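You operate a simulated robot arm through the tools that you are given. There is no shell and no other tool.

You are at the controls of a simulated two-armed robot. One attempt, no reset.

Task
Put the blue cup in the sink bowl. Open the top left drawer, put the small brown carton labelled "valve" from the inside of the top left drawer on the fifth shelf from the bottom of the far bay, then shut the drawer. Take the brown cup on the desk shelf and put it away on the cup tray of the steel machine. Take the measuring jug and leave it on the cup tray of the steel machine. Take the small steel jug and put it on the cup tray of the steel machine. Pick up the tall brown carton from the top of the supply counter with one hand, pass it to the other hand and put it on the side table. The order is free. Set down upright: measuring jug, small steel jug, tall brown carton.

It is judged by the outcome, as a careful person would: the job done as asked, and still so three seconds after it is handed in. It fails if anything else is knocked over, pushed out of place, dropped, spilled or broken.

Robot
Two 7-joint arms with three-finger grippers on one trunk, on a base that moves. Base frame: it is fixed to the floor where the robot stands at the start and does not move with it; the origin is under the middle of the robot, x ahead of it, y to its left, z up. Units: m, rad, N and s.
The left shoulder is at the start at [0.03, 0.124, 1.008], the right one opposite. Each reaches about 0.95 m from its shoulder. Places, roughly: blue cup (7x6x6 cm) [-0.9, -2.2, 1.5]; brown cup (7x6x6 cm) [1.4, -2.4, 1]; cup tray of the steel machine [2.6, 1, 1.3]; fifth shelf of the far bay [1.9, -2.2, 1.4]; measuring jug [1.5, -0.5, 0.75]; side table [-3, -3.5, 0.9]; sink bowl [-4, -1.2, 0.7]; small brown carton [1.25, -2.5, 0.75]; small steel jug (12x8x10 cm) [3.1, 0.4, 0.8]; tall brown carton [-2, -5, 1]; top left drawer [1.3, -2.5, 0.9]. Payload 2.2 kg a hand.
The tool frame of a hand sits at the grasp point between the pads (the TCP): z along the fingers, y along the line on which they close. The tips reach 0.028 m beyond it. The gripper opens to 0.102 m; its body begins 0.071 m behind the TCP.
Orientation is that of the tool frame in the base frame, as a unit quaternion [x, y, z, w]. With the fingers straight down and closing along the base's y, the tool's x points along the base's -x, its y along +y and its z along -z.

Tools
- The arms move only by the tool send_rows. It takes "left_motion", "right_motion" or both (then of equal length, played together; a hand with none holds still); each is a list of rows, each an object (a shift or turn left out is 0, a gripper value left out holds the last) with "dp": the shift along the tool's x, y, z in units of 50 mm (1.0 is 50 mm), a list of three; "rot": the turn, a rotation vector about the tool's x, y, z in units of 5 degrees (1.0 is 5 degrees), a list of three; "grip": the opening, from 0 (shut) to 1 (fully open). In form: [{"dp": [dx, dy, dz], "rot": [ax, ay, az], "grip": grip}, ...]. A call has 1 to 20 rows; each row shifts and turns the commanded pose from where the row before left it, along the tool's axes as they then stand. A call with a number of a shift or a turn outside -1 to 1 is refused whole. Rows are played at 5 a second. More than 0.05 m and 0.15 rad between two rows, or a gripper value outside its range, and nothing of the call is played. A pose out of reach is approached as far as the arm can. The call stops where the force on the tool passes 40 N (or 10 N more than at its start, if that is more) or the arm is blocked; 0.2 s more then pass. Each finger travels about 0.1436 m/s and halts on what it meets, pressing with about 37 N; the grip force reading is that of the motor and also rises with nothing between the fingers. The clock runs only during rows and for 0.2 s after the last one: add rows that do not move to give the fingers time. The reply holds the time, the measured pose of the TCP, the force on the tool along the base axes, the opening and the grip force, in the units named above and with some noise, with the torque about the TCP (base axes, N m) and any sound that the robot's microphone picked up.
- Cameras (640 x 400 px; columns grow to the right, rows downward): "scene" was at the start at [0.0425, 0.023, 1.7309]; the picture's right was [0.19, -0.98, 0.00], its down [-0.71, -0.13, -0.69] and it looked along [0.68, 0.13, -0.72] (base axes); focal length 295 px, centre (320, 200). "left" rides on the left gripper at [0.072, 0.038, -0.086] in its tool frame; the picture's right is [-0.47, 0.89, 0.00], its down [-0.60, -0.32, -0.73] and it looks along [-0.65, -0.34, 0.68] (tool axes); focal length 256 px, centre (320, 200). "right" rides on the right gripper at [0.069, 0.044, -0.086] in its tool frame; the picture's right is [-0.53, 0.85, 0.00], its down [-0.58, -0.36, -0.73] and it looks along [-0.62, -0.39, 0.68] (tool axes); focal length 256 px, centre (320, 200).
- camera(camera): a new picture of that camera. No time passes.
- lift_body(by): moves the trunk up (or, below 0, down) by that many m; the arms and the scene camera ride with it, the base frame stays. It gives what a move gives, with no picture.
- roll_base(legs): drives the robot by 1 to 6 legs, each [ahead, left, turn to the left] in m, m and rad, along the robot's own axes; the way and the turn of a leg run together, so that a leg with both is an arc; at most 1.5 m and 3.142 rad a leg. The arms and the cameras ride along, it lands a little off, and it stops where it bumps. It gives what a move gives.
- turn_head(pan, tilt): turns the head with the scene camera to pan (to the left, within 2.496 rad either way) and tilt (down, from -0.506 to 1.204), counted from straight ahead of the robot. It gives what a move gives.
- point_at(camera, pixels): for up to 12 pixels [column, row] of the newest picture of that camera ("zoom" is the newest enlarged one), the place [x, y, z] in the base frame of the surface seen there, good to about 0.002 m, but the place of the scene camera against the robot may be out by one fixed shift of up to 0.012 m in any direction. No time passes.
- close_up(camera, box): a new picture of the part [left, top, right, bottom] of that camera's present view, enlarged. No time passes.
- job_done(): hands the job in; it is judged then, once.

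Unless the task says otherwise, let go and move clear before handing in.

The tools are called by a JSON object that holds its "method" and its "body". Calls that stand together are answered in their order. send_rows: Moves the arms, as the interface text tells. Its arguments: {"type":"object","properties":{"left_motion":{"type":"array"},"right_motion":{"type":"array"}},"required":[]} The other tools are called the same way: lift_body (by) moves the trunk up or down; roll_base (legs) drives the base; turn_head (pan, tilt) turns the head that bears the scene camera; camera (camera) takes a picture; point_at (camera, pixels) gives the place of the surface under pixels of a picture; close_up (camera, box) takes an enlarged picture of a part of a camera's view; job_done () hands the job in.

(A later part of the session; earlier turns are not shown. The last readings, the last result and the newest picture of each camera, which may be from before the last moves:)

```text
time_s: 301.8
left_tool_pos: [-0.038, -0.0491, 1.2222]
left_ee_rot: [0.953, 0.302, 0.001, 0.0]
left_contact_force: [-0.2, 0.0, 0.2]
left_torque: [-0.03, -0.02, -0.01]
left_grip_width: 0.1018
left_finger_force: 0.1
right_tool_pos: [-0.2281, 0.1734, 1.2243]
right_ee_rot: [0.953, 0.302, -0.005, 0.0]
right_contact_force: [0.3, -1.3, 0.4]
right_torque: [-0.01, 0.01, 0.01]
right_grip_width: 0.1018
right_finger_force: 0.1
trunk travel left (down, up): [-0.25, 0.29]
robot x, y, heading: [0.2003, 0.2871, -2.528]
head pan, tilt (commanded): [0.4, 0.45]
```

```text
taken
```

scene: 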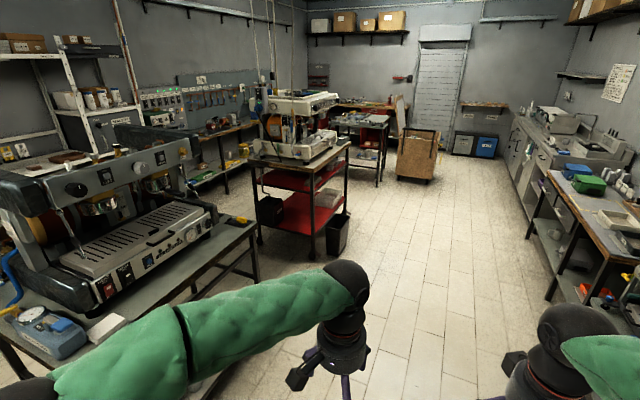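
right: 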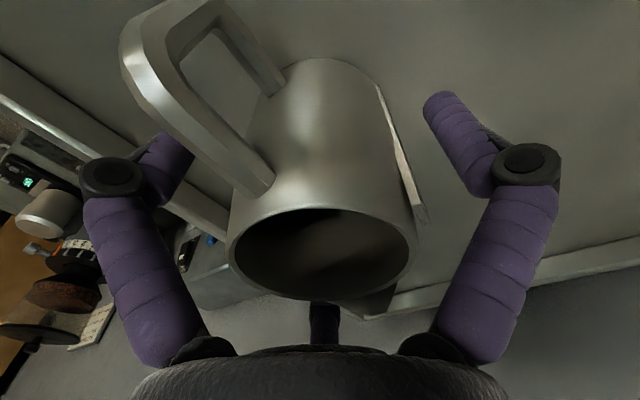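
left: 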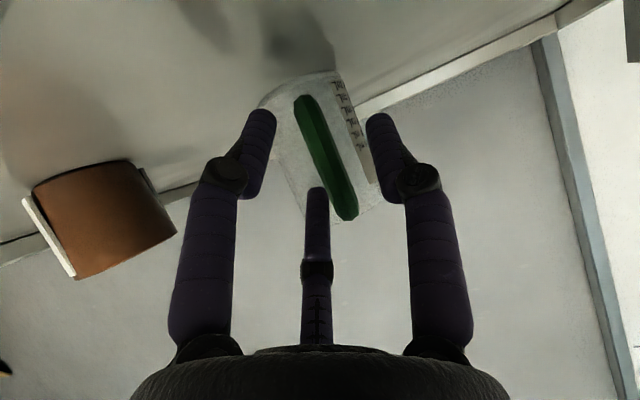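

The white machine on the red cart is at (300,125). I zoom to find the blue cup and map the aisle.

{"method": "close_up", "body": {"camera": "scene", "box": [230, 60, 390, 160]}}

{"method": "close_up", "body": {"camera": "scene", "box": [480, 80, 640, 180]}}

{"method": "close_up", "body": {"camera": "scene", "box": [300, 60, 480, 172]}}

{"method": "point_at", "body": {"camera": "scene", "pixels": [[300, 95], [335, 93], [265, 110], [350, 145], [315, 255], [342, 255], [540, 130], [575, 140], [490, 150], [420, 175], [390, 125], [560, 215]]}}

```text
4.00 times, centred on (310, 110) of scene
```

zoom: 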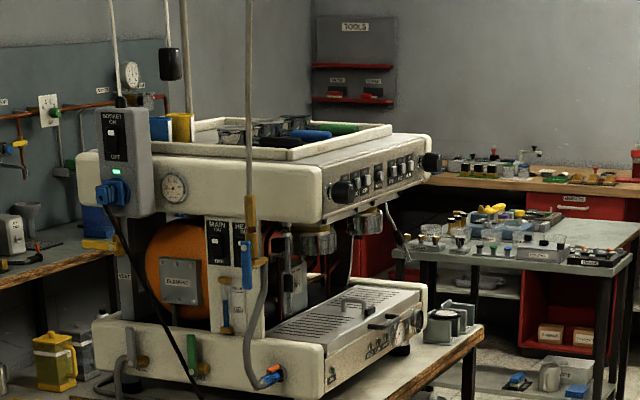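

```text
4.00 times, centred on (560, 130) of scene
```

zoom: 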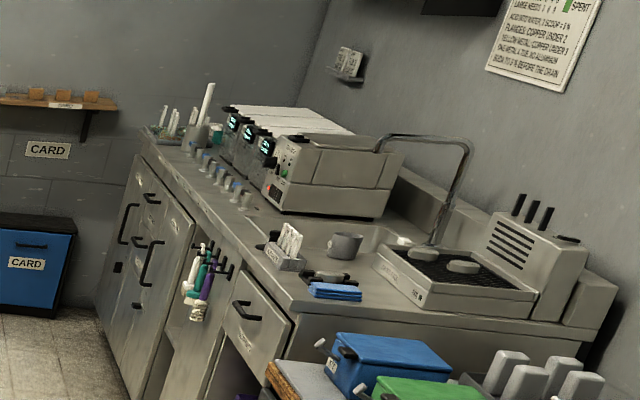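

```text
3.56 times, centred on (390, 116) of scene
```

zoom: 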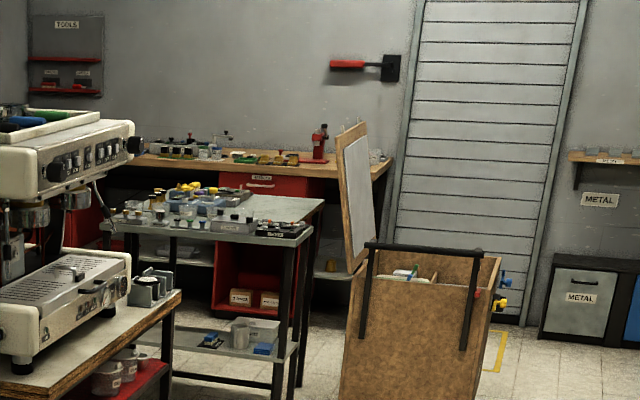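

```text
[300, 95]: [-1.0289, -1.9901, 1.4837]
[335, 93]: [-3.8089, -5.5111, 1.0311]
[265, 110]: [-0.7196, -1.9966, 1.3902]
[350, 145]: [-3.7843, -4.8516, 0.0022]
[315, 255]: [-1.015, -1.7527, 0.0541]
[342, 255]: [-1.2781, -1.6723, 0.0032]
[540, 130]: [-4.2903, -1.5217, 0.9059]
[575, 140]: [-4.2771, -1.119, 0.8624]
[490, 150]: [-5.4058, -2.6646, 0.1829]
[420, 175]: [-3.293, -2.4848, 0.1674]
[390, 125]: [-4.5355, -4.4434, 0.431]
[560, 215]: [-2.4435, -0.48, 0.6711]
```

The machine's top tray holds several items (zoom 300,130). I drive closer along the aisle to see the blue cup.

{"method": "roll_base", "body": {"legs": [[1.38, 0.37, 0]]}}

{"method": "turn_head", "body": {"pan": 0.75, "tilt": 0.4}}

{"method": "camera", "body": {"camera": "scene"}}

{"method": "close_up", "body": {"camera": "scene", "box": [180, 100, 440, 262]}}

```text
time_s: 308.9
left_tool_pos: [-1.0012, -1.1131, 1.2232]
left_ee_rot: [0.96, 0.279, 0.0, 0.001]
left_contact_force: [-0.2, 0.2, -0.2]
left_torque: [0.03, 0.0, 0.02]
left_grip_width: 0.1021
left_finger_force: 0.1
right_tool_pos: [-1.179, -0.8804, 1.225]
right_ee_rot: [0.96, 0.279, -0.005, 0.0]
right_contact_force: [0.6, 0.0, -0.2]
right_torque: [0.03, -0.01, 0.01]
right_grip_width: 0.1022
right_finger_force: 0.1
trunk travel left (down, up): [-0.25, 0.29]
robot x, y, heading: [-0.7466, -0.7891, -2.575]
head pan, tilt (commanded): [0.4, 0.45]
```

```text
time_s: 309.7
left_tool_pos: [-1.0001, -1.1125, 1.2225]
left_ee_rot: [0.96, 0.28, 0.0, 0.001]
left_contact_force: [-0.4, -1.2, 0.2]
left_torque: [-0.01, 0.01, 0.01]
left_grip_width: 0.1019
left_finger_force: 0.1
right_tool_pos: [-1.1798, -0.8797, 1.2249]
right_ee_rot: [0.96, 0.279, -0.005, 0.001]
right_contact_force: [-0.4, 0.2, 0.2]
right_torque: [-0.02, 0.03, 0.0]
right_grip_width: 0.102
right_finger_force: 0.0
trunk travel left (down, up): [-0.25, 0.29]
robot x, y, heading: [-0.7461, -0.7872, -2.578]
head pan, tilt (commanded): [0.75, 0.4]
```

```text
taken
```

scene: 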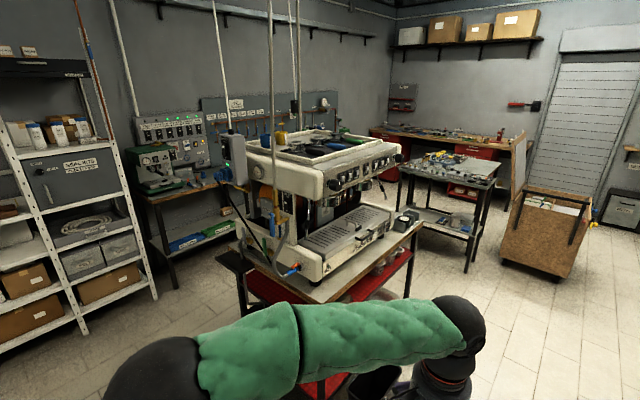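

```text
2.46 times, centred on (310, 181) of scene
```

zoom: 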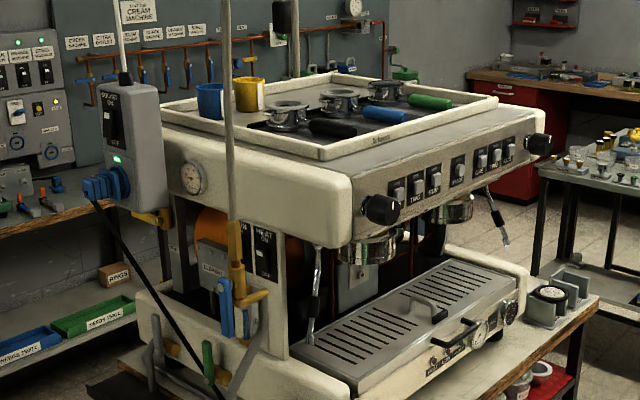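

The blue cup is at zoom (210,100) on the tray's left end, next to a yellow cup; the socket pendant and air hose hang in front of it. I measure them.

{"method": "point_at", "body": {"camera": "zoom", "pixels": [[200, 100], [220, 100], [209, 85], [250, 95], [268, 108], [232, 150], [228, 60], [130, 150], [122, 60], [170, 108], [330, 155], [350, 180]]}}

{"method": "point_at", "body": {"camera": "scene", "pixels": [[310, 165], [400, 152], [250, 150], [318, 302], [422, 222], [275, 200], [245, 265], [350, 130], [265, 130], [285, 135]]}}

```text
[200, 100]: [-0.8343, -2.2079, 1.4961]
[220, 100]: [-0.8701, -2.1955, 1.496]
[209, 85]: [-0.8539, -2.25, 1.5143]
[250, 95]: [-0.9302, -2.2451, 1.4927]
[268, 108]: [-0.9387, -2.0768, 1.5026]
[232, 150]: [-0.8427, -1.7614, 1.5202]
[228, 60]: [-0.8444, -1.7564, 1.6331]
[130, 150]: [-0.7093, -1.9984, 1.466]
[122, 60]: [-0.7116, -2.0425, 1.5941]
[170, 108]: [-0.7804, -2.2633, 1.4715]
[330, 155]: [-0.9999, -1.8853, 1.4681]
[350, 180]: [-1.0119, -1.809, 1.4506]
```

```text
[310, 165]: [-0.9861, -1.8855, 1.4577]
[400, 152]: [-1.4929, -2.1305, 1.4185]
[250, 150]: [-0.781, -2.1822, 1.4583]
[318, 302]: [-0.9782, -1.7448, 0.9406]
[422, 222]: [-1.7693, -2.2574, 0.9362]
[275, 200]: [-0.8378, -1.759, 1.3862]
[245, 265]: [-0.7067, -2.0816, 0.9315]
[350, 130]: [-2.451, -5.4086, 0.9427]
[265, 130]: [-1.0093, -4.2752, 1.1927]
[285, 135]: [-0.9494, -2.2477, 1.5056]
```

The blue cup's centre is about (-0.857,-2.225), rim z≈1.515. The pendant and hose hang by the cart's left end, so I'd rather reach it from behind the cart; I inspect the gap between the grey and red carts.

{"method": "turn_head", "body": {"pan": 1.6, "tilt": 0.6}}

{"method": "camera", "body": {"camera": "scene"}}

{"method": "point_at", "body": {"camera": "scene", "pixels": [[100, 100], [200, 100], [300, 100], [400, 100], [500, 100], [200, 200], [300, 200], [400, 200], [500, 200], [300, 300], [400, 300], [560, 150]]}}

```text
time_s: 310.9
left_tool_pos: [-1.0014, -1.1118, 1.222]
left_ee_rot: [0.96, 0.28, 0.0, 0.0]
left_contact_force: [0.4, 0.0, -0.1]
left_torque: [0.02, 0.04, 0.0]
left_grip_width: 0.102
left_finger_force: 0.0
right_tool_pos: [-1.1773, -0.8786, 1.2253]
right_ee_rot: [0.96, 0.28, -0.004, 0.0]
right_contact_force: [-0.4, -0.2, 0.1]
right_torque: [0.02, 0.02, 0.02]
right_grip_width: 0.1016
right_finger_force: 0.1
trunk travel left (down, up): [-0.25, 0.29]
robot x, y, heading: [-0.7497, -0.7888, -2.577]
head pan, tilt (commanded): [1.6, 0.6]
```

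```text
taken
```

scene: 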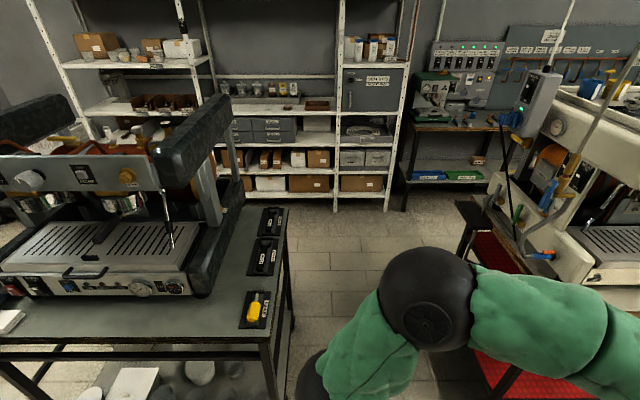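

```text
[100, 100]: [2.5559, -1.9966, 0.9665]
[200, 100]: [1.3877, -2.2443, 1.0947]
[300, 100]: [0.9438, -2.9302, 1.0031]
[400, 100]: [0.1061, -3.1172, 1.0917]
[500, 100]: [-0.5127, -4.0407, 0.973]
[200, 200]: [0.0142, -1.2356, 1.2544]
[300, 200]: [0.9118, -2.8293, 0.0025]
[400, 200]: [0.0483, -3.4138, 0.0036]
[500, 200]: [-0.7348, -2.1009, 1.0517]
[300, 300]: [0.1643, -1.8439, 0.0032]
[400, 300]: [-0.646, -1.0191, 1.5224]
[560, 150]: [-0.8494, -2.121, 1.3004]
```

The gap between carts leads to open floor behind the red cart. I measure its width at both carts' edges.

{"method": "point_at", "body": {"camera": "scene", "pixels": [[462, 207], [490, 270], [285, 210], [290, 310], [270, 370], [470, 240], [440, 340], [520, 255], [545, 95], [510, 145], [590, 120], [350, 240]]}}

```text
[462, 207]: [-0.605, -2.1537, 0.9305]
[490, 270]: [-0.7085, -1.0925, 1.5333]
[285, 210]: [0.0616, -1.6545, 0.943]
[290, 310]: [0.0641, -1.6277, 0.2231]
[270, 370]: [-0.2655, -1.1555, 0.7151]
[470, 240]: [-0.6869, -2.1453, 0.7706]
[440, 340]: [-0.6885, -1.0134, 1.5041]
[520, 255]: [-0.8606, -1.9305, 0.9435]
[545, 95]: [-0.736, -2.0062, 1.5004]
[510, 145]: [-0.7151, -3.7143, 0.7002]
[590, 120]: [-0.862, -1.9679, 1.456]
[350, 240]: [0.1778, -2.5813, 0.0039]
```

The corridor between carts is ~0.81 m wide at hose height. I turn to face along it, align 0.40 m from the grey cart's side, and check before entering.

{"method": "roll_base", "body": {"legs": [[0, 0, 1.586], [0, -0.195, 0]]}}

{"method": "turn_head", "body": {"pan": 0.0, "tilt": 0.5}}

{"method": "camera", "body": {"camera": "scene"}}

```text
time_s: 316.4
left_tool_pos: [-0.585, -1.1444, 1.2226]
left_ee_rot: [0.467, 0.884, 0.001, 0.0]
left_contact_force: [-0.9, 0.5, -0.1]
left_torque: [-0.01, -0.04, -0.01]
left_grip_width: 0.1019
left_finger_force: 0.0
right_tool_pos: [-0.8117, -1.3295, 1.2251]
right_ee_rot: [0.467, 0.884, -0.002, 0.004]
right_contact_force: [-1.1, 0.2, -0.2]
right_torque: [0.0, -0.07, 0.04]
right_grip_width: 0.1019
right_finger_force: 0.1
trunk travel left (down, up): [-0.25, 0.29]
robot x, y, heading: [-0.9126, -0.903, -0.973]
head pan, tilt (commanded): [1.6, 0.6]
```

```text
time_s: 318.1
left_tool_pos: [-0.5829, -1.1443, 1.2231]
left_ee_rot: [0.467, 0.884, 0.001, 0.0]
left_contact_force: [-0.7, -0.3, -0.5]
left_torque: [-0.01, 0.03, -0.02]
left_grip_width: 0.102
left_finger_force: 0.1
right_tool_pos: [-0.8114, -1.3295, 1.2254]
right_ee_rot: [0.467, 0.884, -0.003, 0.003]
right_contact_force: [-0.5, 0.4, -0.2]
right_torque: [0.03, 0.0, -0.02]
right_grip_width: 0.1021
right_finger_force: 0.0
trunk travel left (down, up): [-0.25, 0.29]
robot x, y, heading: [-0.9116, -0.9004, -0.974]
head pan, tilt (commanded): [0.0, 0.499]
```

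```text
taken
```

scene: 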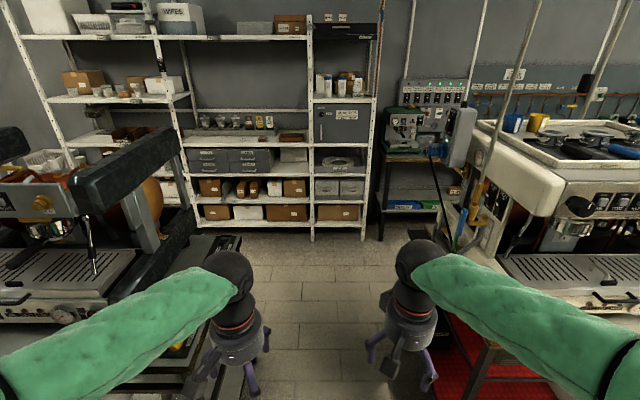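

Window for me: hose at lateral -0.43, grey cart edge at +0.38. I drive ahead in two stages, checking after the first.

{"method": "roll_base", "body": {"legs": [[0, 0.01, 0], [0.65, 0, 0]]}}

{"method": "turn_head", "body": {"pan": -0.9, "tilt": 0.35}}

{"method": "camera", "body": {"camera": "scene"}}

```text
time_s: 322.0
left_tool_pos: [-0.2147, -1.6711, 1.2217]
left_ee_rot: [0.469, 0.883, 0.0, 0.001]
left_contact_force: [-0.9, -0.1, -0.3]
left_torque: [0.03, -0.02, -0.02]
left_grip_width: 0.1021
left_finger_force: 0.1
right_tool_pos: [-0.4416, -1.8552, 1.2244]
right_ee_rot: [0.469, 0.883, -0.002, 0.003]
right_contact_force: [0.2, -0.3, 0.0]
right_torque: [0.03, -0.01, 0.02]
right_grip_width: 0.102
right_finger_force: 0.2
trunk travel left (down, up): [-0.25, 0.29]
robot x, y, heading: [-0.5478, -1.4263, -0.973]
head pan, tilt (commanded): [0.0, 0.499]
```

```text
time_s: 323.2
left_tool_pos: [-0.2147, -1.6707, 1.222]
left_ee_rot: [0.469, 0.883, 0.001, 0.0]
left_contact_force: [0.3, 1.2, -0.4]
left_torque: [0.04, 0.0, 0.0]
left_grip_width: 0.1022
left_finger_force: 0.1
right_tool_pos: [-0.4422, -1.8544, 1.2253]
right_ee_rot: [0.469, 0.883, -0.003, 0.003]
right_contact_force: [-0.6, -0.5, -0.4]
right_torque: [0.01, 0.01, 0.0]
right_grip_width: 0.1019
right_finger_force: 0.2
trunk travel left (down, up): [-0.25, 0.29]
robot x, y, heading: [-0.5422, -1.4261, -0.977]
head pan, tilt (commanded): [-0.901, 0.351]
```

```text
taken
```

scene: 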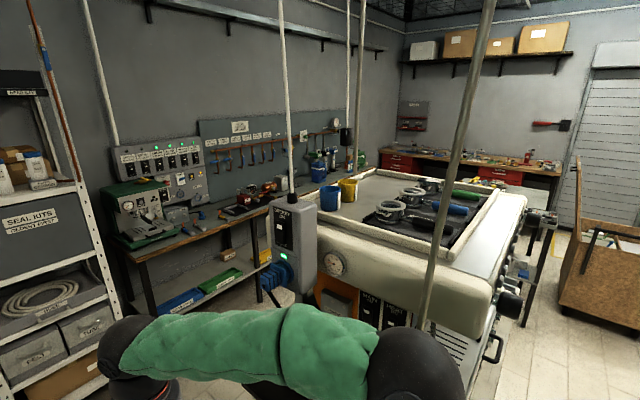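

Now beside the red cart; the pendant (293,235) and hose (455,170) are close on my right. I measure them and the cups again.

{"method": "point_at", "body": {"camera": "scene", "pixels": [[293, 235], [315, 235], [272, 235], [452, 190], [480, 60], [285, 270], [330, 200], [348, 190], [420, 370], [360, 250], [290, 100], [325, 262]]}}

{"method": "close_up", "body": {"camera": "scene", "box": [240, 160, 500, 322]}}

```text
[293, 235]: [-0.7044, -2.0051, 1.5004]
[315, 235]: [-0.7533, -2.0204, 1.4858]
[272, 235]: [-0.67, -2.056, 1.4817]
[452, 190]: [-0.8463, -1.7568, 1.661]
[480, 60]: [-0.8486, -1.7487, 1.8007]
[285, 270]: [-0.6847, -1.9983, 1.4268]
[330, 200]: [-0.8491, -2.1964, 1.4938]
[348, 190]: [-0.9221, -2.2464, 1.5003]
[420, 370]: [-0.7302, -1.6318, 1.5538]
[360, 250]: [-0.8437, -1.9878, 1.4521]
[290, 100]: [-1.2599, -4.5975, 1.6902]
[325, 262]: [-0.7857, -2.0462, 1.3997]
```

```text
2.46 times, centred on (370, 241) of scene
```

zoom: 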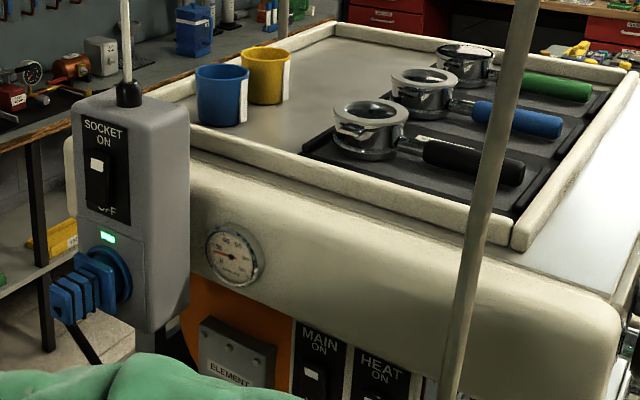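

Clearances hold: pendant at lateral -0.44, my elbow at about -0.35. Drive on 0.85 m, out behind the cart.

{"method": "roll_base", "body": {"legs": [[0.85, 0.01, 0]]}}

{"method": "turn_head", "body": {"pan": -1.6, "tilt": 0.45}}

{"method": "camera", "body": {"camera": "scene"}}

```text
time_s: 327.8
left_tool_pos: [0.2751, -2.3732, 1.222]
left_ee_rot: [0.467, 0.884, -0.001, 0.0]
left_contact_force: [-0.2, -0.4, -0.4]
left_torque: [0.02, 0.01, 0.01]
left_grip_width: 0.1017
left_finger_force: 0.0
right_tool_pos: [0.0489, -2.5583, 1.2251]
right_ee_rot: [0.467, 0.884, -0.003, 0.003]
right_contact_force: [-0.1, 0.3, -0.2]
right_torque: [-0.01, 0.03, -0.02]
right_grip_width: 0.102
right_finger_force: 0.2
trunk travel left (down, up): [-0.25, 0.29]
robot x, y, heading: [-0.0602, -2.1274, -0.969]
head pan, tilt (commanded): [-0.901, 0.351]
```

```text
time_s: 328.8
left_tool_pos: [0.2768, -2.3729, 1.2226]
left_ee_rot: [0.467, 0.884, 0.0, 0.0]
left_contact_force: [1.0, 0.1, 0.1]
left_torque: [-0.02, 0.02, 0.04]
left_grip_width: 0.1017
left_finger_force: 0.1
right_tool_pos: [0.0488, -2.5577, 1.2249]
right_ee_rot: [0.467, 0.884, -0.003, 0.003]
right_contact_force: [0.1, 0.3, -0.4]
right_torque: [0.04, -0.01, 0.01]
right_grip_width: 0.1018
right_finger_force: 0.0
trunk travel left (down, up): [-0.25, 0.29]
robot x, y, heading: [-0.0537, -2.1326, -0.974]
head pan, tilt (commanded): [-1.6, 0.45]
```

```text
taken
```

scene: 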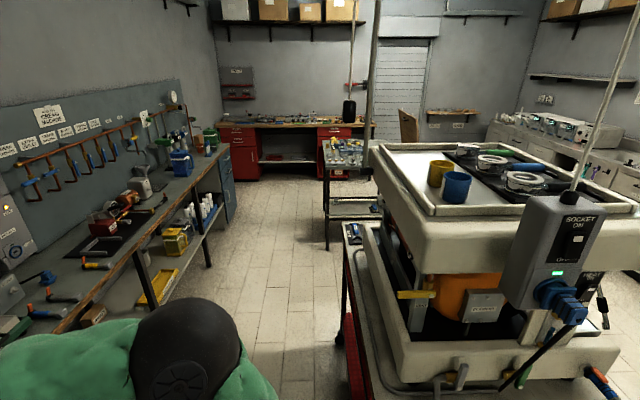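

From here I see the cups: blue at (456,187), yellow at (440,172). A cable with a black knob (350,108) and a pole (373,90) hang near the cart's back; I measure them.

{"method": "point_at", "body": {"camera": "scene", "pixels": [[350, 108], [373, 100], [371, 140], [456, 190], [440, 175], [385, 150], [430, 215], [345, 260], [350, 370], [355, 60], [375, 30], [460, 175]]}}

{"method": "close_up", "body": {"camera": "scene", "box": [320, 80, 560, 230]}}

```text
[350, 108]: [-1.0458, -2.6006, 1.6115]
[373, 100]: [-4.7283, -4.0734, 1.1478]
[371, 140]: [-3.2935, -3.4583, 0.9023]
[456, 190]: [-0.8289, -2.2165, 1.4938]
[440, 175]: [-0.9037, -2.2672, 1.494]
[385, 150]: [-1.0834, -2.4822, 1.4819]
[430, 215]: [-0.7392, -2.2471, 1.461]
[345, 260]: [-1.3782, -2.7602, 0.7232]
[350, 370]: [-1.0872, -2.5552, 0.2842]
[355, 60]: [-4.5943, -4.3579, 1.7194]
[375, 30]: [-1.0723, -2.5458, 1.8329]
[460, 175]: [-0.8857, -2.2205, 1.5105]
```

```text
2.67 times, centred on (440, 155) of scene
```

zoom: 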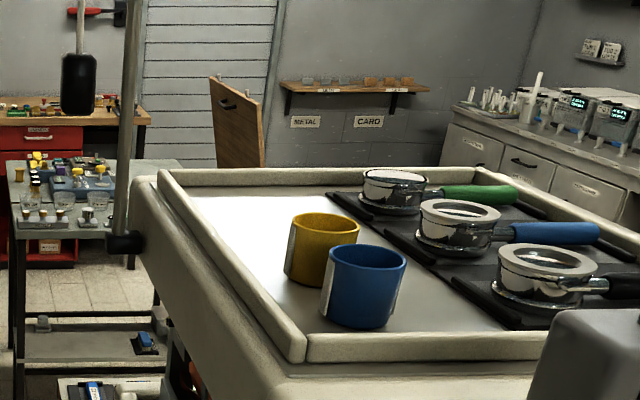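

The clearest approach is from directly behind the cart. I move to open floor behind it and turn to face its back.

{"method": "roll_base", "body": {"legs": [[0.1, -0.5, 0], [0.31, -0.26, 0], [0, 0, 3.11]]}}

{"method": "turn_head", "body": {"pan": 0.0, "tilt": 0.4}}

{"method": "camera", "body": {"camera": "scene"}}

```text
time_s: 331.3
left_tool_pos: [0.0057, -2.6784, 1.2228]
left_ee_rot: [0.51, 0.86, 0.001, 0.0]
left_contact_force: [-0.1, -0.8, -0.2]
left_torque: [0.03, -0.04, -0.02]
left_grip_width: 0.102
left_finger_force: 0.0
right_tool_pos: [-0.237, -2.8402, 1.2247]
right_ee_rot: [0.511, 0.86, -0.002, 0.003]
right_contact_force: [-1.2, -1.0, 0.6]
right_torque: [0.03, -0.05, 0.0]
right_grip_width: 0.1019
right_finger_force: 0.0
trunk travel left (down, up): [-0.25, 0.29]
robot x, y, heading: [-0.2947, -2.4049, -1.071]
head pan, tilt (commanded): [-1.6, 0.45]
stopped in leg 1: the robot was blocked; the commanded pose is now the measured one
```

```text
time_s: 332.9
left_tool_pos: [0.0094, -2.6771, 1.2223]
left_ee_rot: [0.51, 0.86, 0.0, 0.001]
left_contact_force: [0.4, 1.5, 0.2]
left_torque: [0.02, 0.05, 0.0]
left_grip_width: 0.102
left_finger_force: 0.0
right_tool_pos: [-0.2356, -2.8382, 1.2246]
right_ee_rot: [0.511, 0.86, -0.003, 0.003]
right_contact_force: [-0.3, 0.1, -0.8]
right_torque: [0.0, 0.02, 0.01]
right_grip_width: 0.1019
right_finger_force: 0.1
trunk travel left (down, up): [-0.25, 0.29]
robot x, y, heading: [-0.2941, -2.4043, -1.072]
head pan, tilt (commanded): [0.0, 0.4]
```

```text
taken
```

scene: 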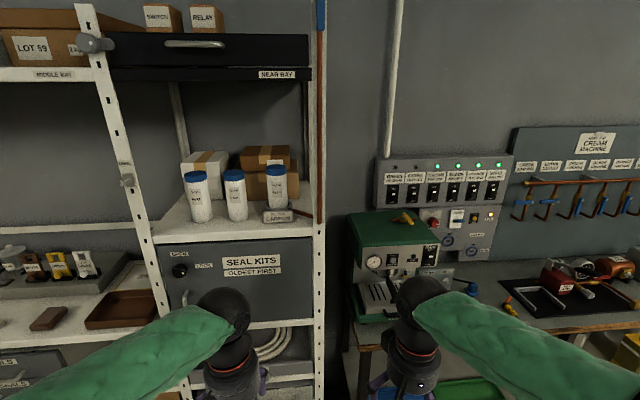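

The base was blocked while strafing (my rear right corner likely met the red cart's corner). I look back to see what touched and whether anything moved.

{"method": "turn_head", "body": {"pan": -2.0, "tilt": 0.9}}

{"method": "camera", "body": {"camera": "scene"}}

{"method": "turn_head", "body": {"pan": -2.0, "tilt": 0.4}}

{"method": "camera", "body": {"camera": "scene"}}

```text
time_s: 334.9
left_tool_pos: [0.0085, -2.6762, 1.2227]
left_ee_rot: [0.51, 0.86, -0.001, 0.002]
left_contact_force: [0.8, -0.4, 0.2]
left_torque: [0.03, -0.02, -0.04]
left_grip_width: 0.1023
left_finger_force: 0.2
right_tool_pos: [-0.2362, -2.8397, 1.223]
right_ee_rot: [0.509, 0.86, -0.003, 0.003]
right_contact_force: [-0.1, 0.4, -0.1]
right_torque: [0.02, -0.02, 0.01]
right_grip_width: 0.1021
right_finger_force: 0.1
trunk travel left (down, up): [-0.25, 0.29]
robot x, y, heading: [-0.2962, -2.4043, -1.075]
head pan, tilt (commanded): [-2.0, 0.901]
```

```text
taken
```

scene: 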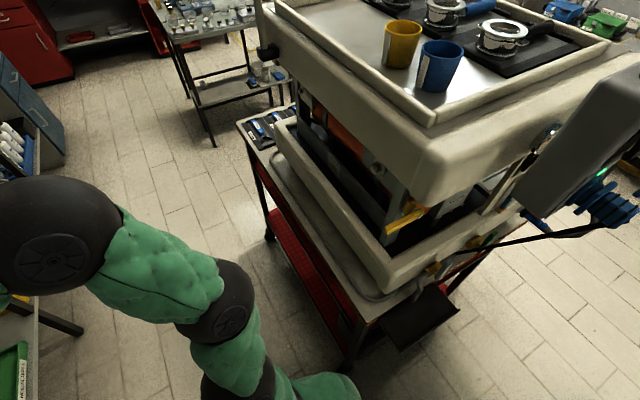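

```text
time_s: 335.8
left_tool_pos: [0.0079, -2.6769, 1.2227]
left_ee_rot: [0.51, 0.86, -0.001, 0.001]
left_contact_force: [0.1, 0.3, 0.5]
left_torque: [0.0, -0.04, 0.01]
left_grip_width: 0.1021
left_finger_force: 0.2
right_tool_pos: [-0.2357, -2.8391, 1.2244]
right_ee_rot: [0.51, 0.86, -0.002, 0.003]
right_contact_force: [-0.7, 0.2, -0.3]
right_torque: [0.01, 0.0, -0.02]
right_grip_width: 0.1019
right_finger_force: 0.1
trunk travel left (down, up): [-0.25, 0.29]
robot x, y, heading: [-0.2941, -2.4076, -1.067]
head pan, tilt (commanded): [-2.0, 0.4]
```

```text
taken
```

scene: 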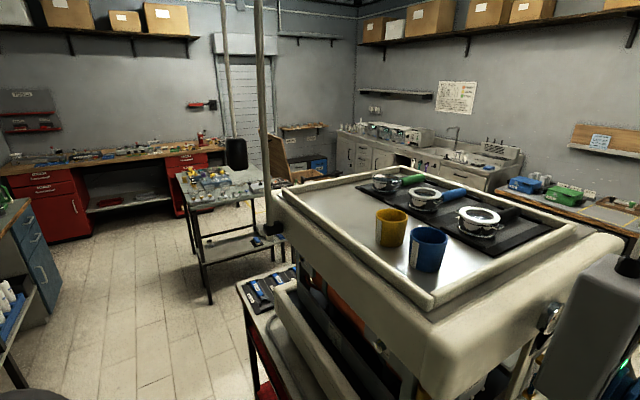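

Cups and everything on the machine still stand. I check whether the cart shifted by comparing positions (blue cup, tray corner).

{"method": "point_at", "body": {"camera": "scene", "pixels": [[428, 248], [390, 232], [430, 305], [262, 120], [237, 150], [440, 340], [600, 240], [290, 190], [255, 285]]}}

{"method": "turn_head", "body": {"pan": -2.0, "tilt": 1.1}}

{"method": "camera", "body": {"camera": "scene"}}

{"method": "point_at", "body": {"camera": "scene", "pixels": [[380, 245], [340, 290], [420, 250], [350, 300], [330, 265], [270, 165], [300, 200], [400, 270]]}}

```text
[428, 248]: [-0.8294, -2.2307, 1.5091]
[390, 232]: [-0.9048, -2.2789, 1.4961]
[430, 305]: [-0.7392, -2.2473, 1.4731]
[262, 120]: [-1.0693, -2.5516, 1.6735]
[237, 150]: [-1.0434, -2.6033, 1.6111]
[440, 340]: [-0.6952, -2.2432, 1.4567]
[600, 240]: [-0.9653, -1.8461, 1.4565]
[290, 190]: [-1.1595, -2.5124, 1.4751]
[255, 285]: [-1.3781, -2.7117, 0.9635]
```

```text
time_s: 336.9
left_tool_pos: [0.0086, -2.6772, 1.2224]
left_ee_rot: [0.51, 0.86, 0.0, 0.0]
left_contact_force: [-0.1, 0.5, 0.6]
left_torque: [-0.01, -0.01, -0.01]
left_grip_width: 0.1021
left_finger_force: 0.0
right_tool_pos: [-0.2364, -2.8388, 1.2244]
right_ee_rot: [0.51, 0.86, -0.003, 0.003]
right_contact_force: [-0.8, 0.3, 0.1]
right_torque: [0.0, 0.02, -0.04]
right_grip_width: 0.1021
right_finger_force: 0.0
trunk travel left (down, up): [-0.25, 0.29]
robot x, y, heading: [-0.2967, -2.4079, -1.068]
head pan, tilt (commanded): [-2.0, 1.1]
```

```text
taken
```

scene: 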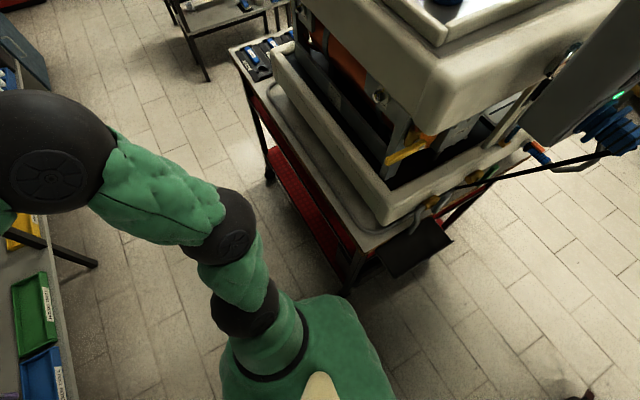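

```text
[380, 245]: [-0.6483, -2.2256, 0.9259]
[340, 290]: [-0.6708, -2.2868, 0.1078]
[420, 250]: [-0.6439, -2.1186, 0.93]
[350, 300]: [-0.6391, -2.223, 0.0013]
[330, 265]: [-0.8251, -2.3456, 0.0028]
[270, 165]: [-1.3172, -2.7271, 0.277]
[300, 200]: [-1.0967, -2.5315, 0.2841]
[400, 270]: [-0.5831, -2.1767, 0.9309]
```

The tray corner reads the same place as before, so the cart didn't move. I shift a little away from its leg, tuck both hands, and turn right in place to face the cup diagonally from this corner.

{"method": "send_rows", "body": {"left_motion": [{"dp": [0.8, 0, 0]}, {"dp": [0.8, 0, 0]}], "right_motion": [{"dp": [0.9, 0, 0]}, {"dp": [0.9, 0, 0]}]}}

{"method": "roll_base", "body": {"legs": [[0.064, 0.03, 0], [0, 0, -2.42]]}}

{"method": "turn_head", "body": {"pan": 0.0, "tilt": 0.6}}

{"method": "camera", "body": {"camera": "scene"}}

```text
time_s: 337.5
left_tool_pos: [-0.0294, -2.603, 1.2226]
left_ee_rot: [0.51, 0.86, 0.0, 0.001]
left_contact_force: [-0.6, 0.5, 0.5]
left_torque: [-0.04, 0.02, 0.01]
left_grip_width: 0.1021
left_finger_force: 0.0
right_tool_pos: [-0.2805, -2.7608, 1.2255]
right_ee_rot: [0.51, 0.86, -0.003, 0.003]
right_contact_force: [0.5, -0.9, -0.1]
right_torque: [-0.04, -0.04, 0.0]
right_grip_width: 0.1019
right_finger_force: 0.0
trunk travel left (down, up): [-0.25, 0.29]
robot x, y, heading: [-0.3007, -2.4085, -1.075]
head pan, tilt (commanded): [-2.0, 1.1]
```

```text
time_s: 344.1
left_tool_pos: [-0.5695, -2.4891, 1.2226]
left_ee_rot: [0.988, -0.153, -0.001, -0.001]
left_contact_force: [0.7, -0.4, 0.8]
left_torque: [0.02, -0.01, 0.01]
left_grip_width: 0.102
left_finger_force: 0.1
right_tool_pos: [-0.4965, -2.203, 1.2237]
right_ee_rot: [0.988, -0.153, -0.004, -0.002]
right_contact_force: [-0.6, -0.3, 0.4]
right_torque: [0.03, 0.02, -0.02]
right_grip_width: 0.102
right_finger_force: 0.0
trunk travel left (down, up): [-0.25, 0.29]
robot x, y, heading: [-0.2357, -2.4487, 2.833]
head pan, tilt (commanded): [-2.0, 1.1]
```

```text
time_s: 346.1
left_tool_pos: [-0.57, -2.4895, 1.2225]
left_ee_rot: [0.988, -0.153, 0.0, 0.0]
left_contact_force: [-0.5, -0.8, 0.5]
left_torque: [0.0, 0.02, 0.01]
left_grip_width: 0.1021
left_finger_force: 0.1
right_tool_pos: [-0.4968, -2.2024, 1.2237]
right_ee_rot: [0.988, -0.153, -0.004, -0.001]
right_contact_force: [0.4, 0.5, -0.3]
right_torque: [0.02, 0.01, -0.01]
right_grip_width: 0.1019
right_finger_force: 0.1
trunk travel left (down, up): [-0.25, 0.29]
robot x, y, heading: [-0.2366, -2.4491, 2.835]
head pan, tilt (commanded): [0.0, 0.6]
```

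```text
taken
```

scene: 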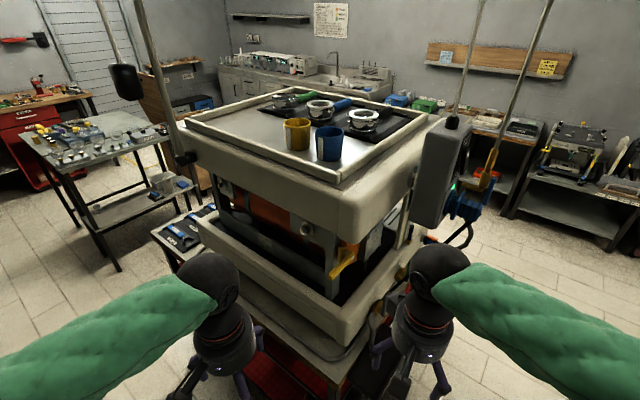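

Now I face the machine's corner with the blue cup at (330,143), pendant to the right at (445,170). I raise the trunk and zoom in on the cups.

{"method": "lift_body", "body": {"by": 0.285}}

{"method": "camera", "body": {"camera": "scene"}}

{"method": "close_up", "body": {"camera": "scene", "box": [240, 150, 440, 275]}}

```text
time_s: 349.0
left_tool_pos: [-0.5694, -2.4889, 1.5088]
left_ee_rot: [0.988, -0.153, -0.001, 0.0]
left_contact_force: [0.3, -1.2, 0.7]
left_torque: [-0.02, -0.01, -0.03]
left_grip_width: 0.1018
left_finger_force: 0.0
right_tool_pos: [-0.498, -2.2025, 1.5106]
right_ee_rot: [0.988, -0.153, -0.004, -0.002]
right_contact_force: [0.2, 0.4, 0.5]
right_torque: [-0.03, -0.02, -0.05]
right_grip_width: 0.1017
right_finger_force: 0.0
trunk travel left (down, up): [-0.535, 0.005]
robot x, y, heading: [-0.2388, -2.4492, 2.836]
head pan, tilt (commanded): [0.0, 0.6]
```

```text
taken
```

scene: 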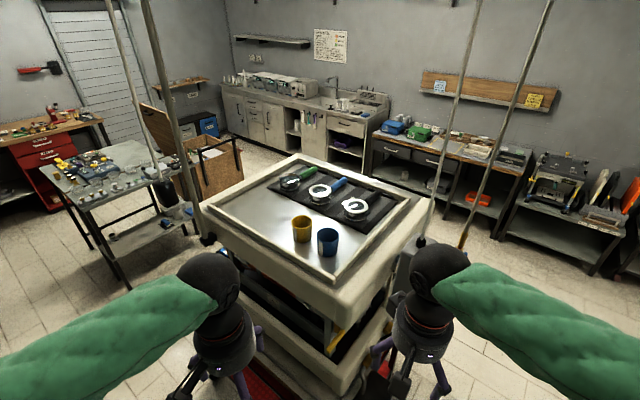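

```text
3.20 times, centred on (340, 212) of scene
```

zoom: 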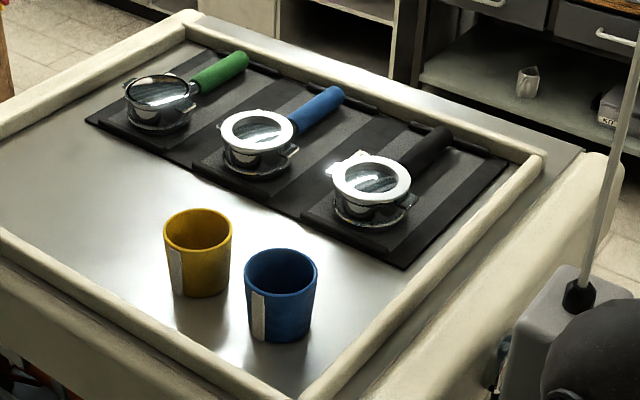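

The blue cup's handle points toward me and slightly left (zoom 258,315); the yellow cup is just ahead-left. I take rim points.

{"method": "point_at", "body": {"camera": "zoom", "pixels": [[247, 268], [316, 270], [282, 250], [282, 292], [258, 318], [280, 335], [166, 235], [230, 232], [198, 212], [215, 280], [300, 370], [340, 330]]}}

```text
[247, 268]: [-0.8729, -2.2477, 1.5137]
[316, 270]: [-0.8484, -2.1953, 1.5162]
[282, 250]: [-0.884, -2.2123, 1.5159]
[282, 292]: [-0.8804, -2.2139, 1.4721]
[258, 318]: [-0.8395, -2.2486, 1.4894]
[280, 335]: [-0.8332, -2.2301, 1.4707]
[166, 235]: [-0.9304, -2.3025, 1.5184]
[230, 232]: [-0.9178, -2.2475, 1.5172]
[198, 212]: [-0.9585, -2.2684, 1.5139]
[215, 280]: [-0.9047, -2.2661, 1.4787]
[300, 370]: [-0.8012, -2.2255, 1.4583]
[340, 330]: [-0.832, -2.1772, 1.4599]
```

Blue cup: centre (-0.859,-2.222), rim z 1.516, tray floor 1.459; yellow is 54° left of ahead, so fingers at 99/219/339° fit. I move 7 cm closer and bring the left hand up and over.

{"method": "roll_base", "body": {"legs": [[0.07, 0, 0]]}}

{"method": "send_rows", "body": {"left_motion": [{"dp": [0, 0, -0.7], "rot": [0, 0, -0.9], "grip": 0.9}, {"dp": [0, 0, -0.7], "rot": [0, 0, -0.9]}]}}

```text
time_s: 350.0
left_tool_pos: [-0.6347, -2.4689, 1.5081]
left_ee_rot: [0.988, -0.153, -0.001, 0.0]
left_contact_force: [0.9, -0.2, 0.4]
left_torque: [0.02, -0.01, 0.03]
left_grip_width: 0.1019
left_finger_force: 0.1
right_tool_pos: [-0.5624, -2.1824, 1.51]
right_ee_rot: [0.988, -0.152, -0.003, -0.002]
right_contact_force: [0.1, 0.4, -0.3]
right_torque: [-0.03, 0.03, 0.01]
right_grip_width: 0.1018
right_finger_force: 0.1
trunk travel left (down, up): [-0.535, 0.005]
robot x, y, heading: [-0.308, -2.4282, 2.829]
head pan, tilt (commanded): [0.0, 0.6]
```

```text
time_s: 350.6
left_tool_pos: [-0.6366, -2.4673, 1.5757]
left_ee_rot: [0.997, -0.074, 0.0, 0.001]
left_contact_force: [0.9, -0.6, -0.5]
left_torque: [0.0, -0.01, 0.02]
left_grip_width: 0.0919
left_finger_force: 0.1
right_tool_pos: [-0.5646, -2.1813, 1.5093]
right_ee_rot: [0.988, -0.153, -0.004, -0.001]
right_contact_force: [0.5, -0.2, 0.4]
right_torque: [-0.03, -0.03, 0.02]
right_grip_width: 0.1019
right_finger_force: 0.0
trunk travel left (down, up): [-0.535, 0.005]
robot x, y, heading: [-0.3052, -2.4262, 2.831]
head pan, tilt (commanded): [0.0, 0.6]
```

Move most of the way over the tray (tips at z≈1.55, above the cup rims), then look with the hand camera.

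{"method": "send_rows", "body": {"left_motion": [{"dp": [-0.64, -0.524, 0]}, {"dp": [-0.64, -0.524, 0]}, {"dp": [-0.64, -0.524, 0]}, {"dp": [-0.64, -0.524, 0]}, {"dp": [-0.64, -0.524, 0]}]}}

{"method": "camera", "body": {"camera": "left"}}

{"method": "camera", "body": {"camera": "scene"}}

```text
time_s: 351.8
left_tool_pos: [-0.778, -2.3136, 1.5797]
left_ee_rot: [0.997, -0.075, -0.001, 0.0]
left_contact_force: [0.1, 0.1, 0.5]
left_torque: [-0.05, -0.03, 0.02]
left_grip_width: 0.0916
left_finger_force: 0.0
right_tool_pos: [-0.5658, -2.1809, 1.5087]
right_ee_rot: [0.988, -0.152, -0.003, -0.001]
right_contact_force: [0.3, -0.2, -0.6]
right_torque: [-0.02, -0.03, 0.01]
right_grip_width: 0.1024
right_finger_force: 0.0
trunk travel left (down, up): [-0.535, 0.005]
robot x, y, heading: [-0.3075, -2.4278, 2.835]
head pan, tilt (commanded): [0.0, 0.6]
```

```text
taken
```

left: 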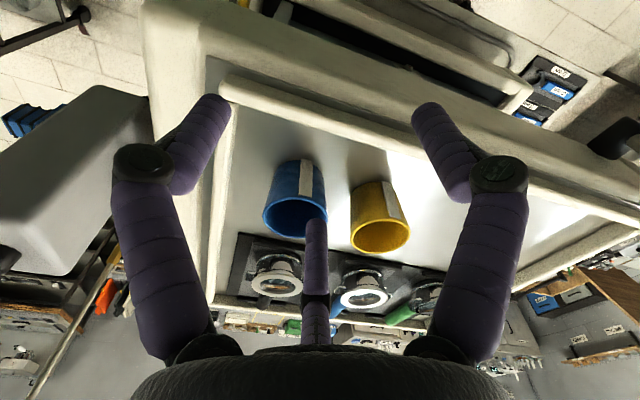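

```text
taken
```

scene: 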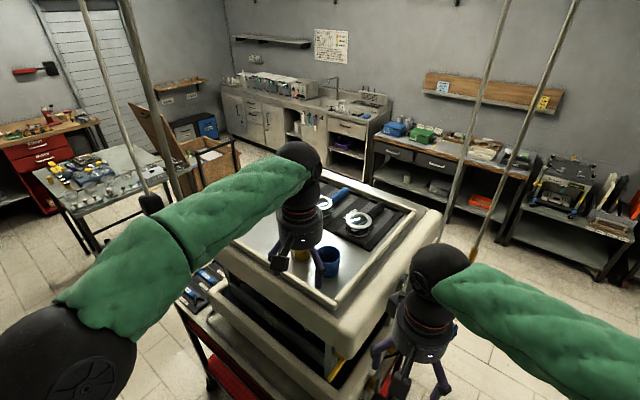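

The hand camera sees both cups well. I measure the blue rim accurately.

{"method": "close_up", "body": {"camera": "left", "box": [230, 140, 430, 265]}}

{"method": "point_at", "body": {"camera": "zoom", "pixels": [[106, 235], [120, 270], [150, 295], [190, 305], [235, 300], [250, 225], [305, 230], [235, 70], [385, 270], [450, 345], [565, 300], [180, 240]]}}

```text
3.20 times, centred on (330, 202) of left
```

zoom: 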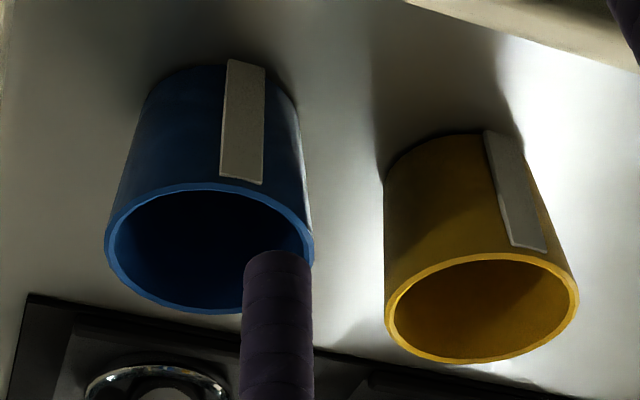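

```text
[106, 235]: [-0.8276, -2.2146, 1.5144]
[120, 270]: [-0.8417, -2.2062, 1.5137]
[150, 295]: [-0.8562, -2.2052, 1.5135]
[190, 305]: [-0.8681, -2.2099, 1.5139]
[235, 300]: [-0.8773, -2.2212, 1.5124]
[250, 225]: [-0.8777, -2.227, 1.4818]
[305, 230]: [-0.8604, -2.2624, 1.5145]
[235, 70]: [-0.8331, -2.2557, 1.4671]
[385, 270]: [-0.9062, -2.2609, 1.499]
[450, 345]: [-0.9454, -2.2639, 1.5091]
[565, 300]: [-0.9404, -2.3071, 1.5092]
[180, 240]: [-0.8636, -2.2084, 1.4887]
```

Blue cup centre by hand camera: (-0.851,-2.234), radius 2.98 cm, rim 1.514. Move over it and descend to z≈1.495.

{"method": "send_rows", "body": {"left_motion": [{"dp": [-0.56, -0.45, 0]}, {"dp": [-0.56, -0.45, 0]}, {"dp": [-0.56, -0.45, 0]}, {"dp": [0, 0, 0.4]}]}}

{"method": "camera", "body": {"camera": "left"}}

```text
time_s: 352.8
left_tool_pos: [-0.8483, -2.2374, 1.5594]
left_ee_rot: [0.997, -0.074, -0.001, -0.001]
left_contact_force: [0.4, 0.2, 0.5]
left_torque: [0.01, -0.03, 0.0]
left_grip_width: 0.0917
left_finger_force: 0.1
right_tool_pos: [-0.5643, -2.1829, 1.5098]
right_ee_rot: [0.988, -0.152, -0.004, -0.001]
right_contact_force: [0.1, 0.1, -0.4]
right_torque: [0.0, -0.01, -0.03]
right_grip_width: 0.102
right_finger_force: 0.0
trunk travel left (down, up): [-0.535, 0.005]
robot x, y, heading: [-0.3047, -2.4262, 2.83]
head pan, tilt (commanded): [0.0, 0.6]
```

```text
taken
```

left: 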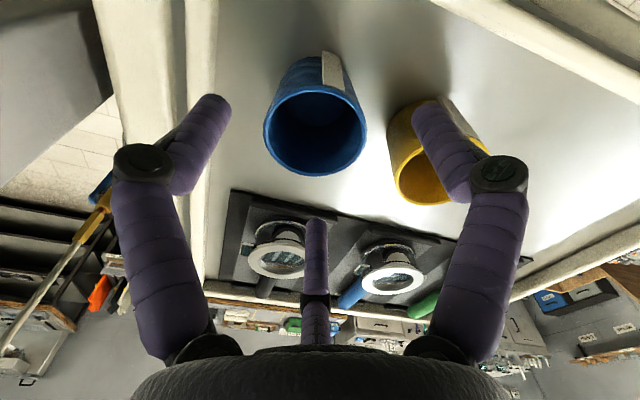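

The thumb stays ~3 cm from the yellow cup by calculation. Descend the last 6.5 cm and close.

{"method": "send_rows", "body": {"left_motion": [{"dp": [0, 0, 0.5]}, {"dp": [0, 0, 0.45]}, {"dp": [0, 0, 0.3]}]}}

{"method": "camera", "body": {"camera": "left"}}

```text
time_s: 353.6
left_tool_pos: [-0.848, -2.2343, 1.4975]
left_ee_rot: [0.997, -0.074, -0.001, 0.0]
left_contact_force: [0.2, -0.9, -0.3]
left_torque: [-0.01, -0.03, 0.0]
left_grip_width: 0.0918
left_finger_force: 0.0
right_tool_pos: [-0.5637, -2.1812, 1.51]
right_ee_rot: [0.988, -0.153, -0.004, -0.001]
right_contact_force: [-0.6, -0.5, -0.2]
right_torque: [0.02, 0.0, 0.02]
right_grip_width: 0.1018
right_finger_force: 0.1
trunk travel left (down, up): [-0.535, 0.005]
robot x, y, heading: [-0.3058, -2.4289, 2.832]
head pan, tilt (commanded): [0.0, 0.6]
```

```text
taken
```

left: 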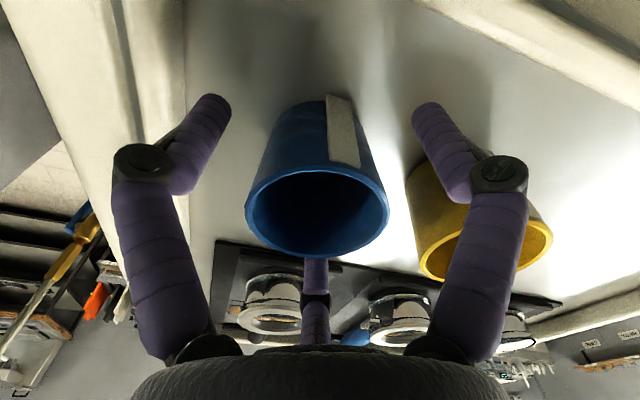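

Cup centred between the fingers with no contact. Close and lift.

{"method": "send_rows", "body": {"left_motion": [{"grip": 0.75}, {"grip": 0.6}, {"grip": 0.45}, {"grip": 0.3}, {"grip": 0.1}, {"grip": 0.1}]}}

{"method": "send_rows", "body": {"left_motion": [{"dp": [0, 0, -0.2]}, {"dp": [0, 0, -0.4]}, {"dp": [0, 0, -0.6]}, {"dp": [0, 0, -0.6]}]}}

{"method": "camera", "body": {"camera": "left"}}

```text
time_s: 355.0
left_tool_pos: [-0.8485, -2.2347, 1.4969]
left_ee_rot: [0.997, -0.075, -0.002, 0.0]
left_contact_force: [-0.5, 0.2, 0.8]
left_torque: [0.08, 0.02, 0.04]
left_grip_width: 0.0572
left_finger_force: 37.2
right_tool_pos: [-0.5642, -2.1816, 1.5086]
right_ee_rot: [0.988, -0.152, -0.004, -0.001]
right_contact_force: [0.0, 0.3, -0.3]
right_torque: [0.0, 0.0, -0.01]
right_grip_width: 0.1022
right_finger_force: 0.1
trunk travel left (down, up): [-0.535, 0.005]
robot x, y, heading: [-0.306, -2.4289, 2.834]
head pan, tilt (commanded): [0.0, 0.6]
```

```text
time_s: 356.0
left_tool_pos: [-0.8467, -2.2345, 1.5859]
left_ee_rot: [0.997, -0.075, 0.0, 0.001]
left_contact_force: [-0.5, 0.3, -0.2]
left_torque: [-0.02, 0.02, 0.03]
left_grip_width: 0.0575
left_finger_force: 36.7
right_tool_pos: [-0.5637, -2.1825, 1.5093]
right_ee_rot: [0.988, -0.152, -0.004, -0.001]
right_contact_force: [0.6, 0.1, 0.4]
right_torque: [0.04, 0.0, 0.0]
right_grip_width: 0.1018
right_finger_force: 0.0
trunk travel left (down, up): [-0.535, 0.005]
robot x, y, heading: [-0.3069, -2.4288, 2.834]
head pan, tilt (commanded): [0.0, 0.6]
```

```text
taken
```

left: 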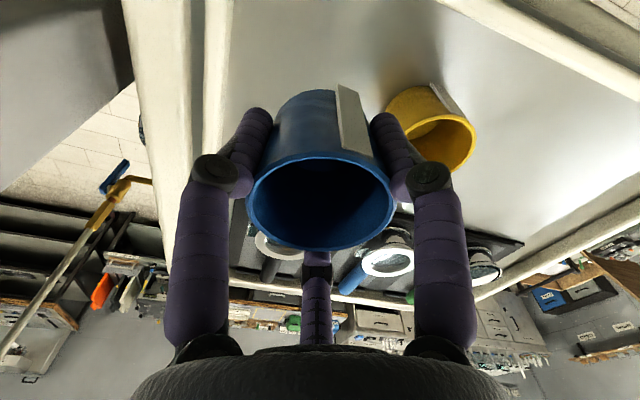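

Blue cup is up with the hand, yellow undisturbed. Retract over the tray corner back to the tuck.

{"method": "send_rows", "body": {"left_motion": [{"dp": [0.61, 0.5, 0]}, {"dp": [0.61, 0.5, 0]}, {"dp": [0.61, 0.5, 0]}, {"dp": [0.61, 0.5, 0]}, {"dp": [0.61, 0.5, 0]}, {"dp": [0.61, 0.5, 0]}, {"dp": [0.61, 0.5, 0]}, {"dp": [0.61, 0.5, 0]}]}}

{"method": "roll_base", "body": {"legs": [[-0.1, 0, 0]]}}

{"method": "camera", "body": {"camera": "scene"}}

```text
time_s: 357.8
left_tool_pos: [-0.6342, -2.4705, 1.5819]
left_ee_rot: [0.997, -0.075, -0.001, -0.001]
left_contact_force: [0.3, -0.9, -0.5]
left_torque: [0.03, 0.04, -0.03]
left_grip_width: 0.0571
left_finger_force: 36.7
right_tool_pos: [-0.5617, -2.1833, 1.5111]
right_ee_rot: [0.988, -0.153, -0.005, -0.001]
right_contact_force: [0.6, 0.3, -0.9]
right_torque: [0.03, 0.03, -0.01]
right_grip_width: 0.1018
right_finger_force: 0.0
trunk travel left (down, up): [-0.535, 0.005]
robot x, y, heading: [-0.3059, -2.4309, 2.831]
head pan, tilt (commanded): [0.0, 0.6]
```

```text
time_s: 358.9
left_tool_pos: [-0.5393, -2.4998, 1.582]
left_ee_rot: [0.997, -0.073, -0.001, 0.0]
left_contact_force: [0.3, 0.3, -1.5]
left_torque: [0.01, 0.03, 0.0]
left_grip_width: 0.0572
left_finger_force: 37.2
right_tool_pos: [-0.4685, -2.2128, 1.5089]
right_ee_rot: [0.988, -0.152, -0.004, -0.001]
right_contact_force: [-0.3, 0.3, -0.3]
right_torque: [0.06, 0.04, 0.02]
right_grip_width: 0.1022
right_finger_force: 0.1
trunk travel left (down, up): [-0.535, 0.005]
robot x, y, heading: [-0.2101, -2.4563, 2.836]
head pan, tilt (commanded): [0.0, 0.6]
```

```text
taken
```

scene: 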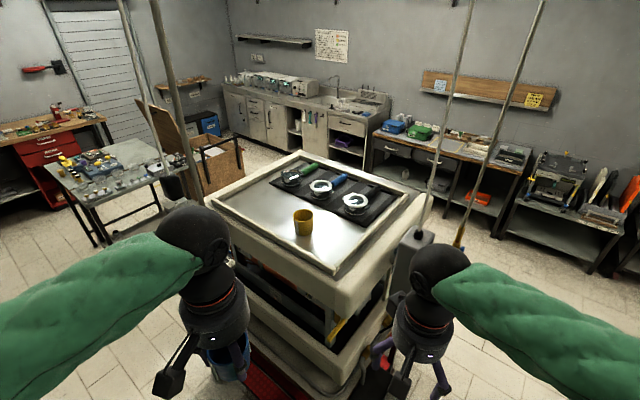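

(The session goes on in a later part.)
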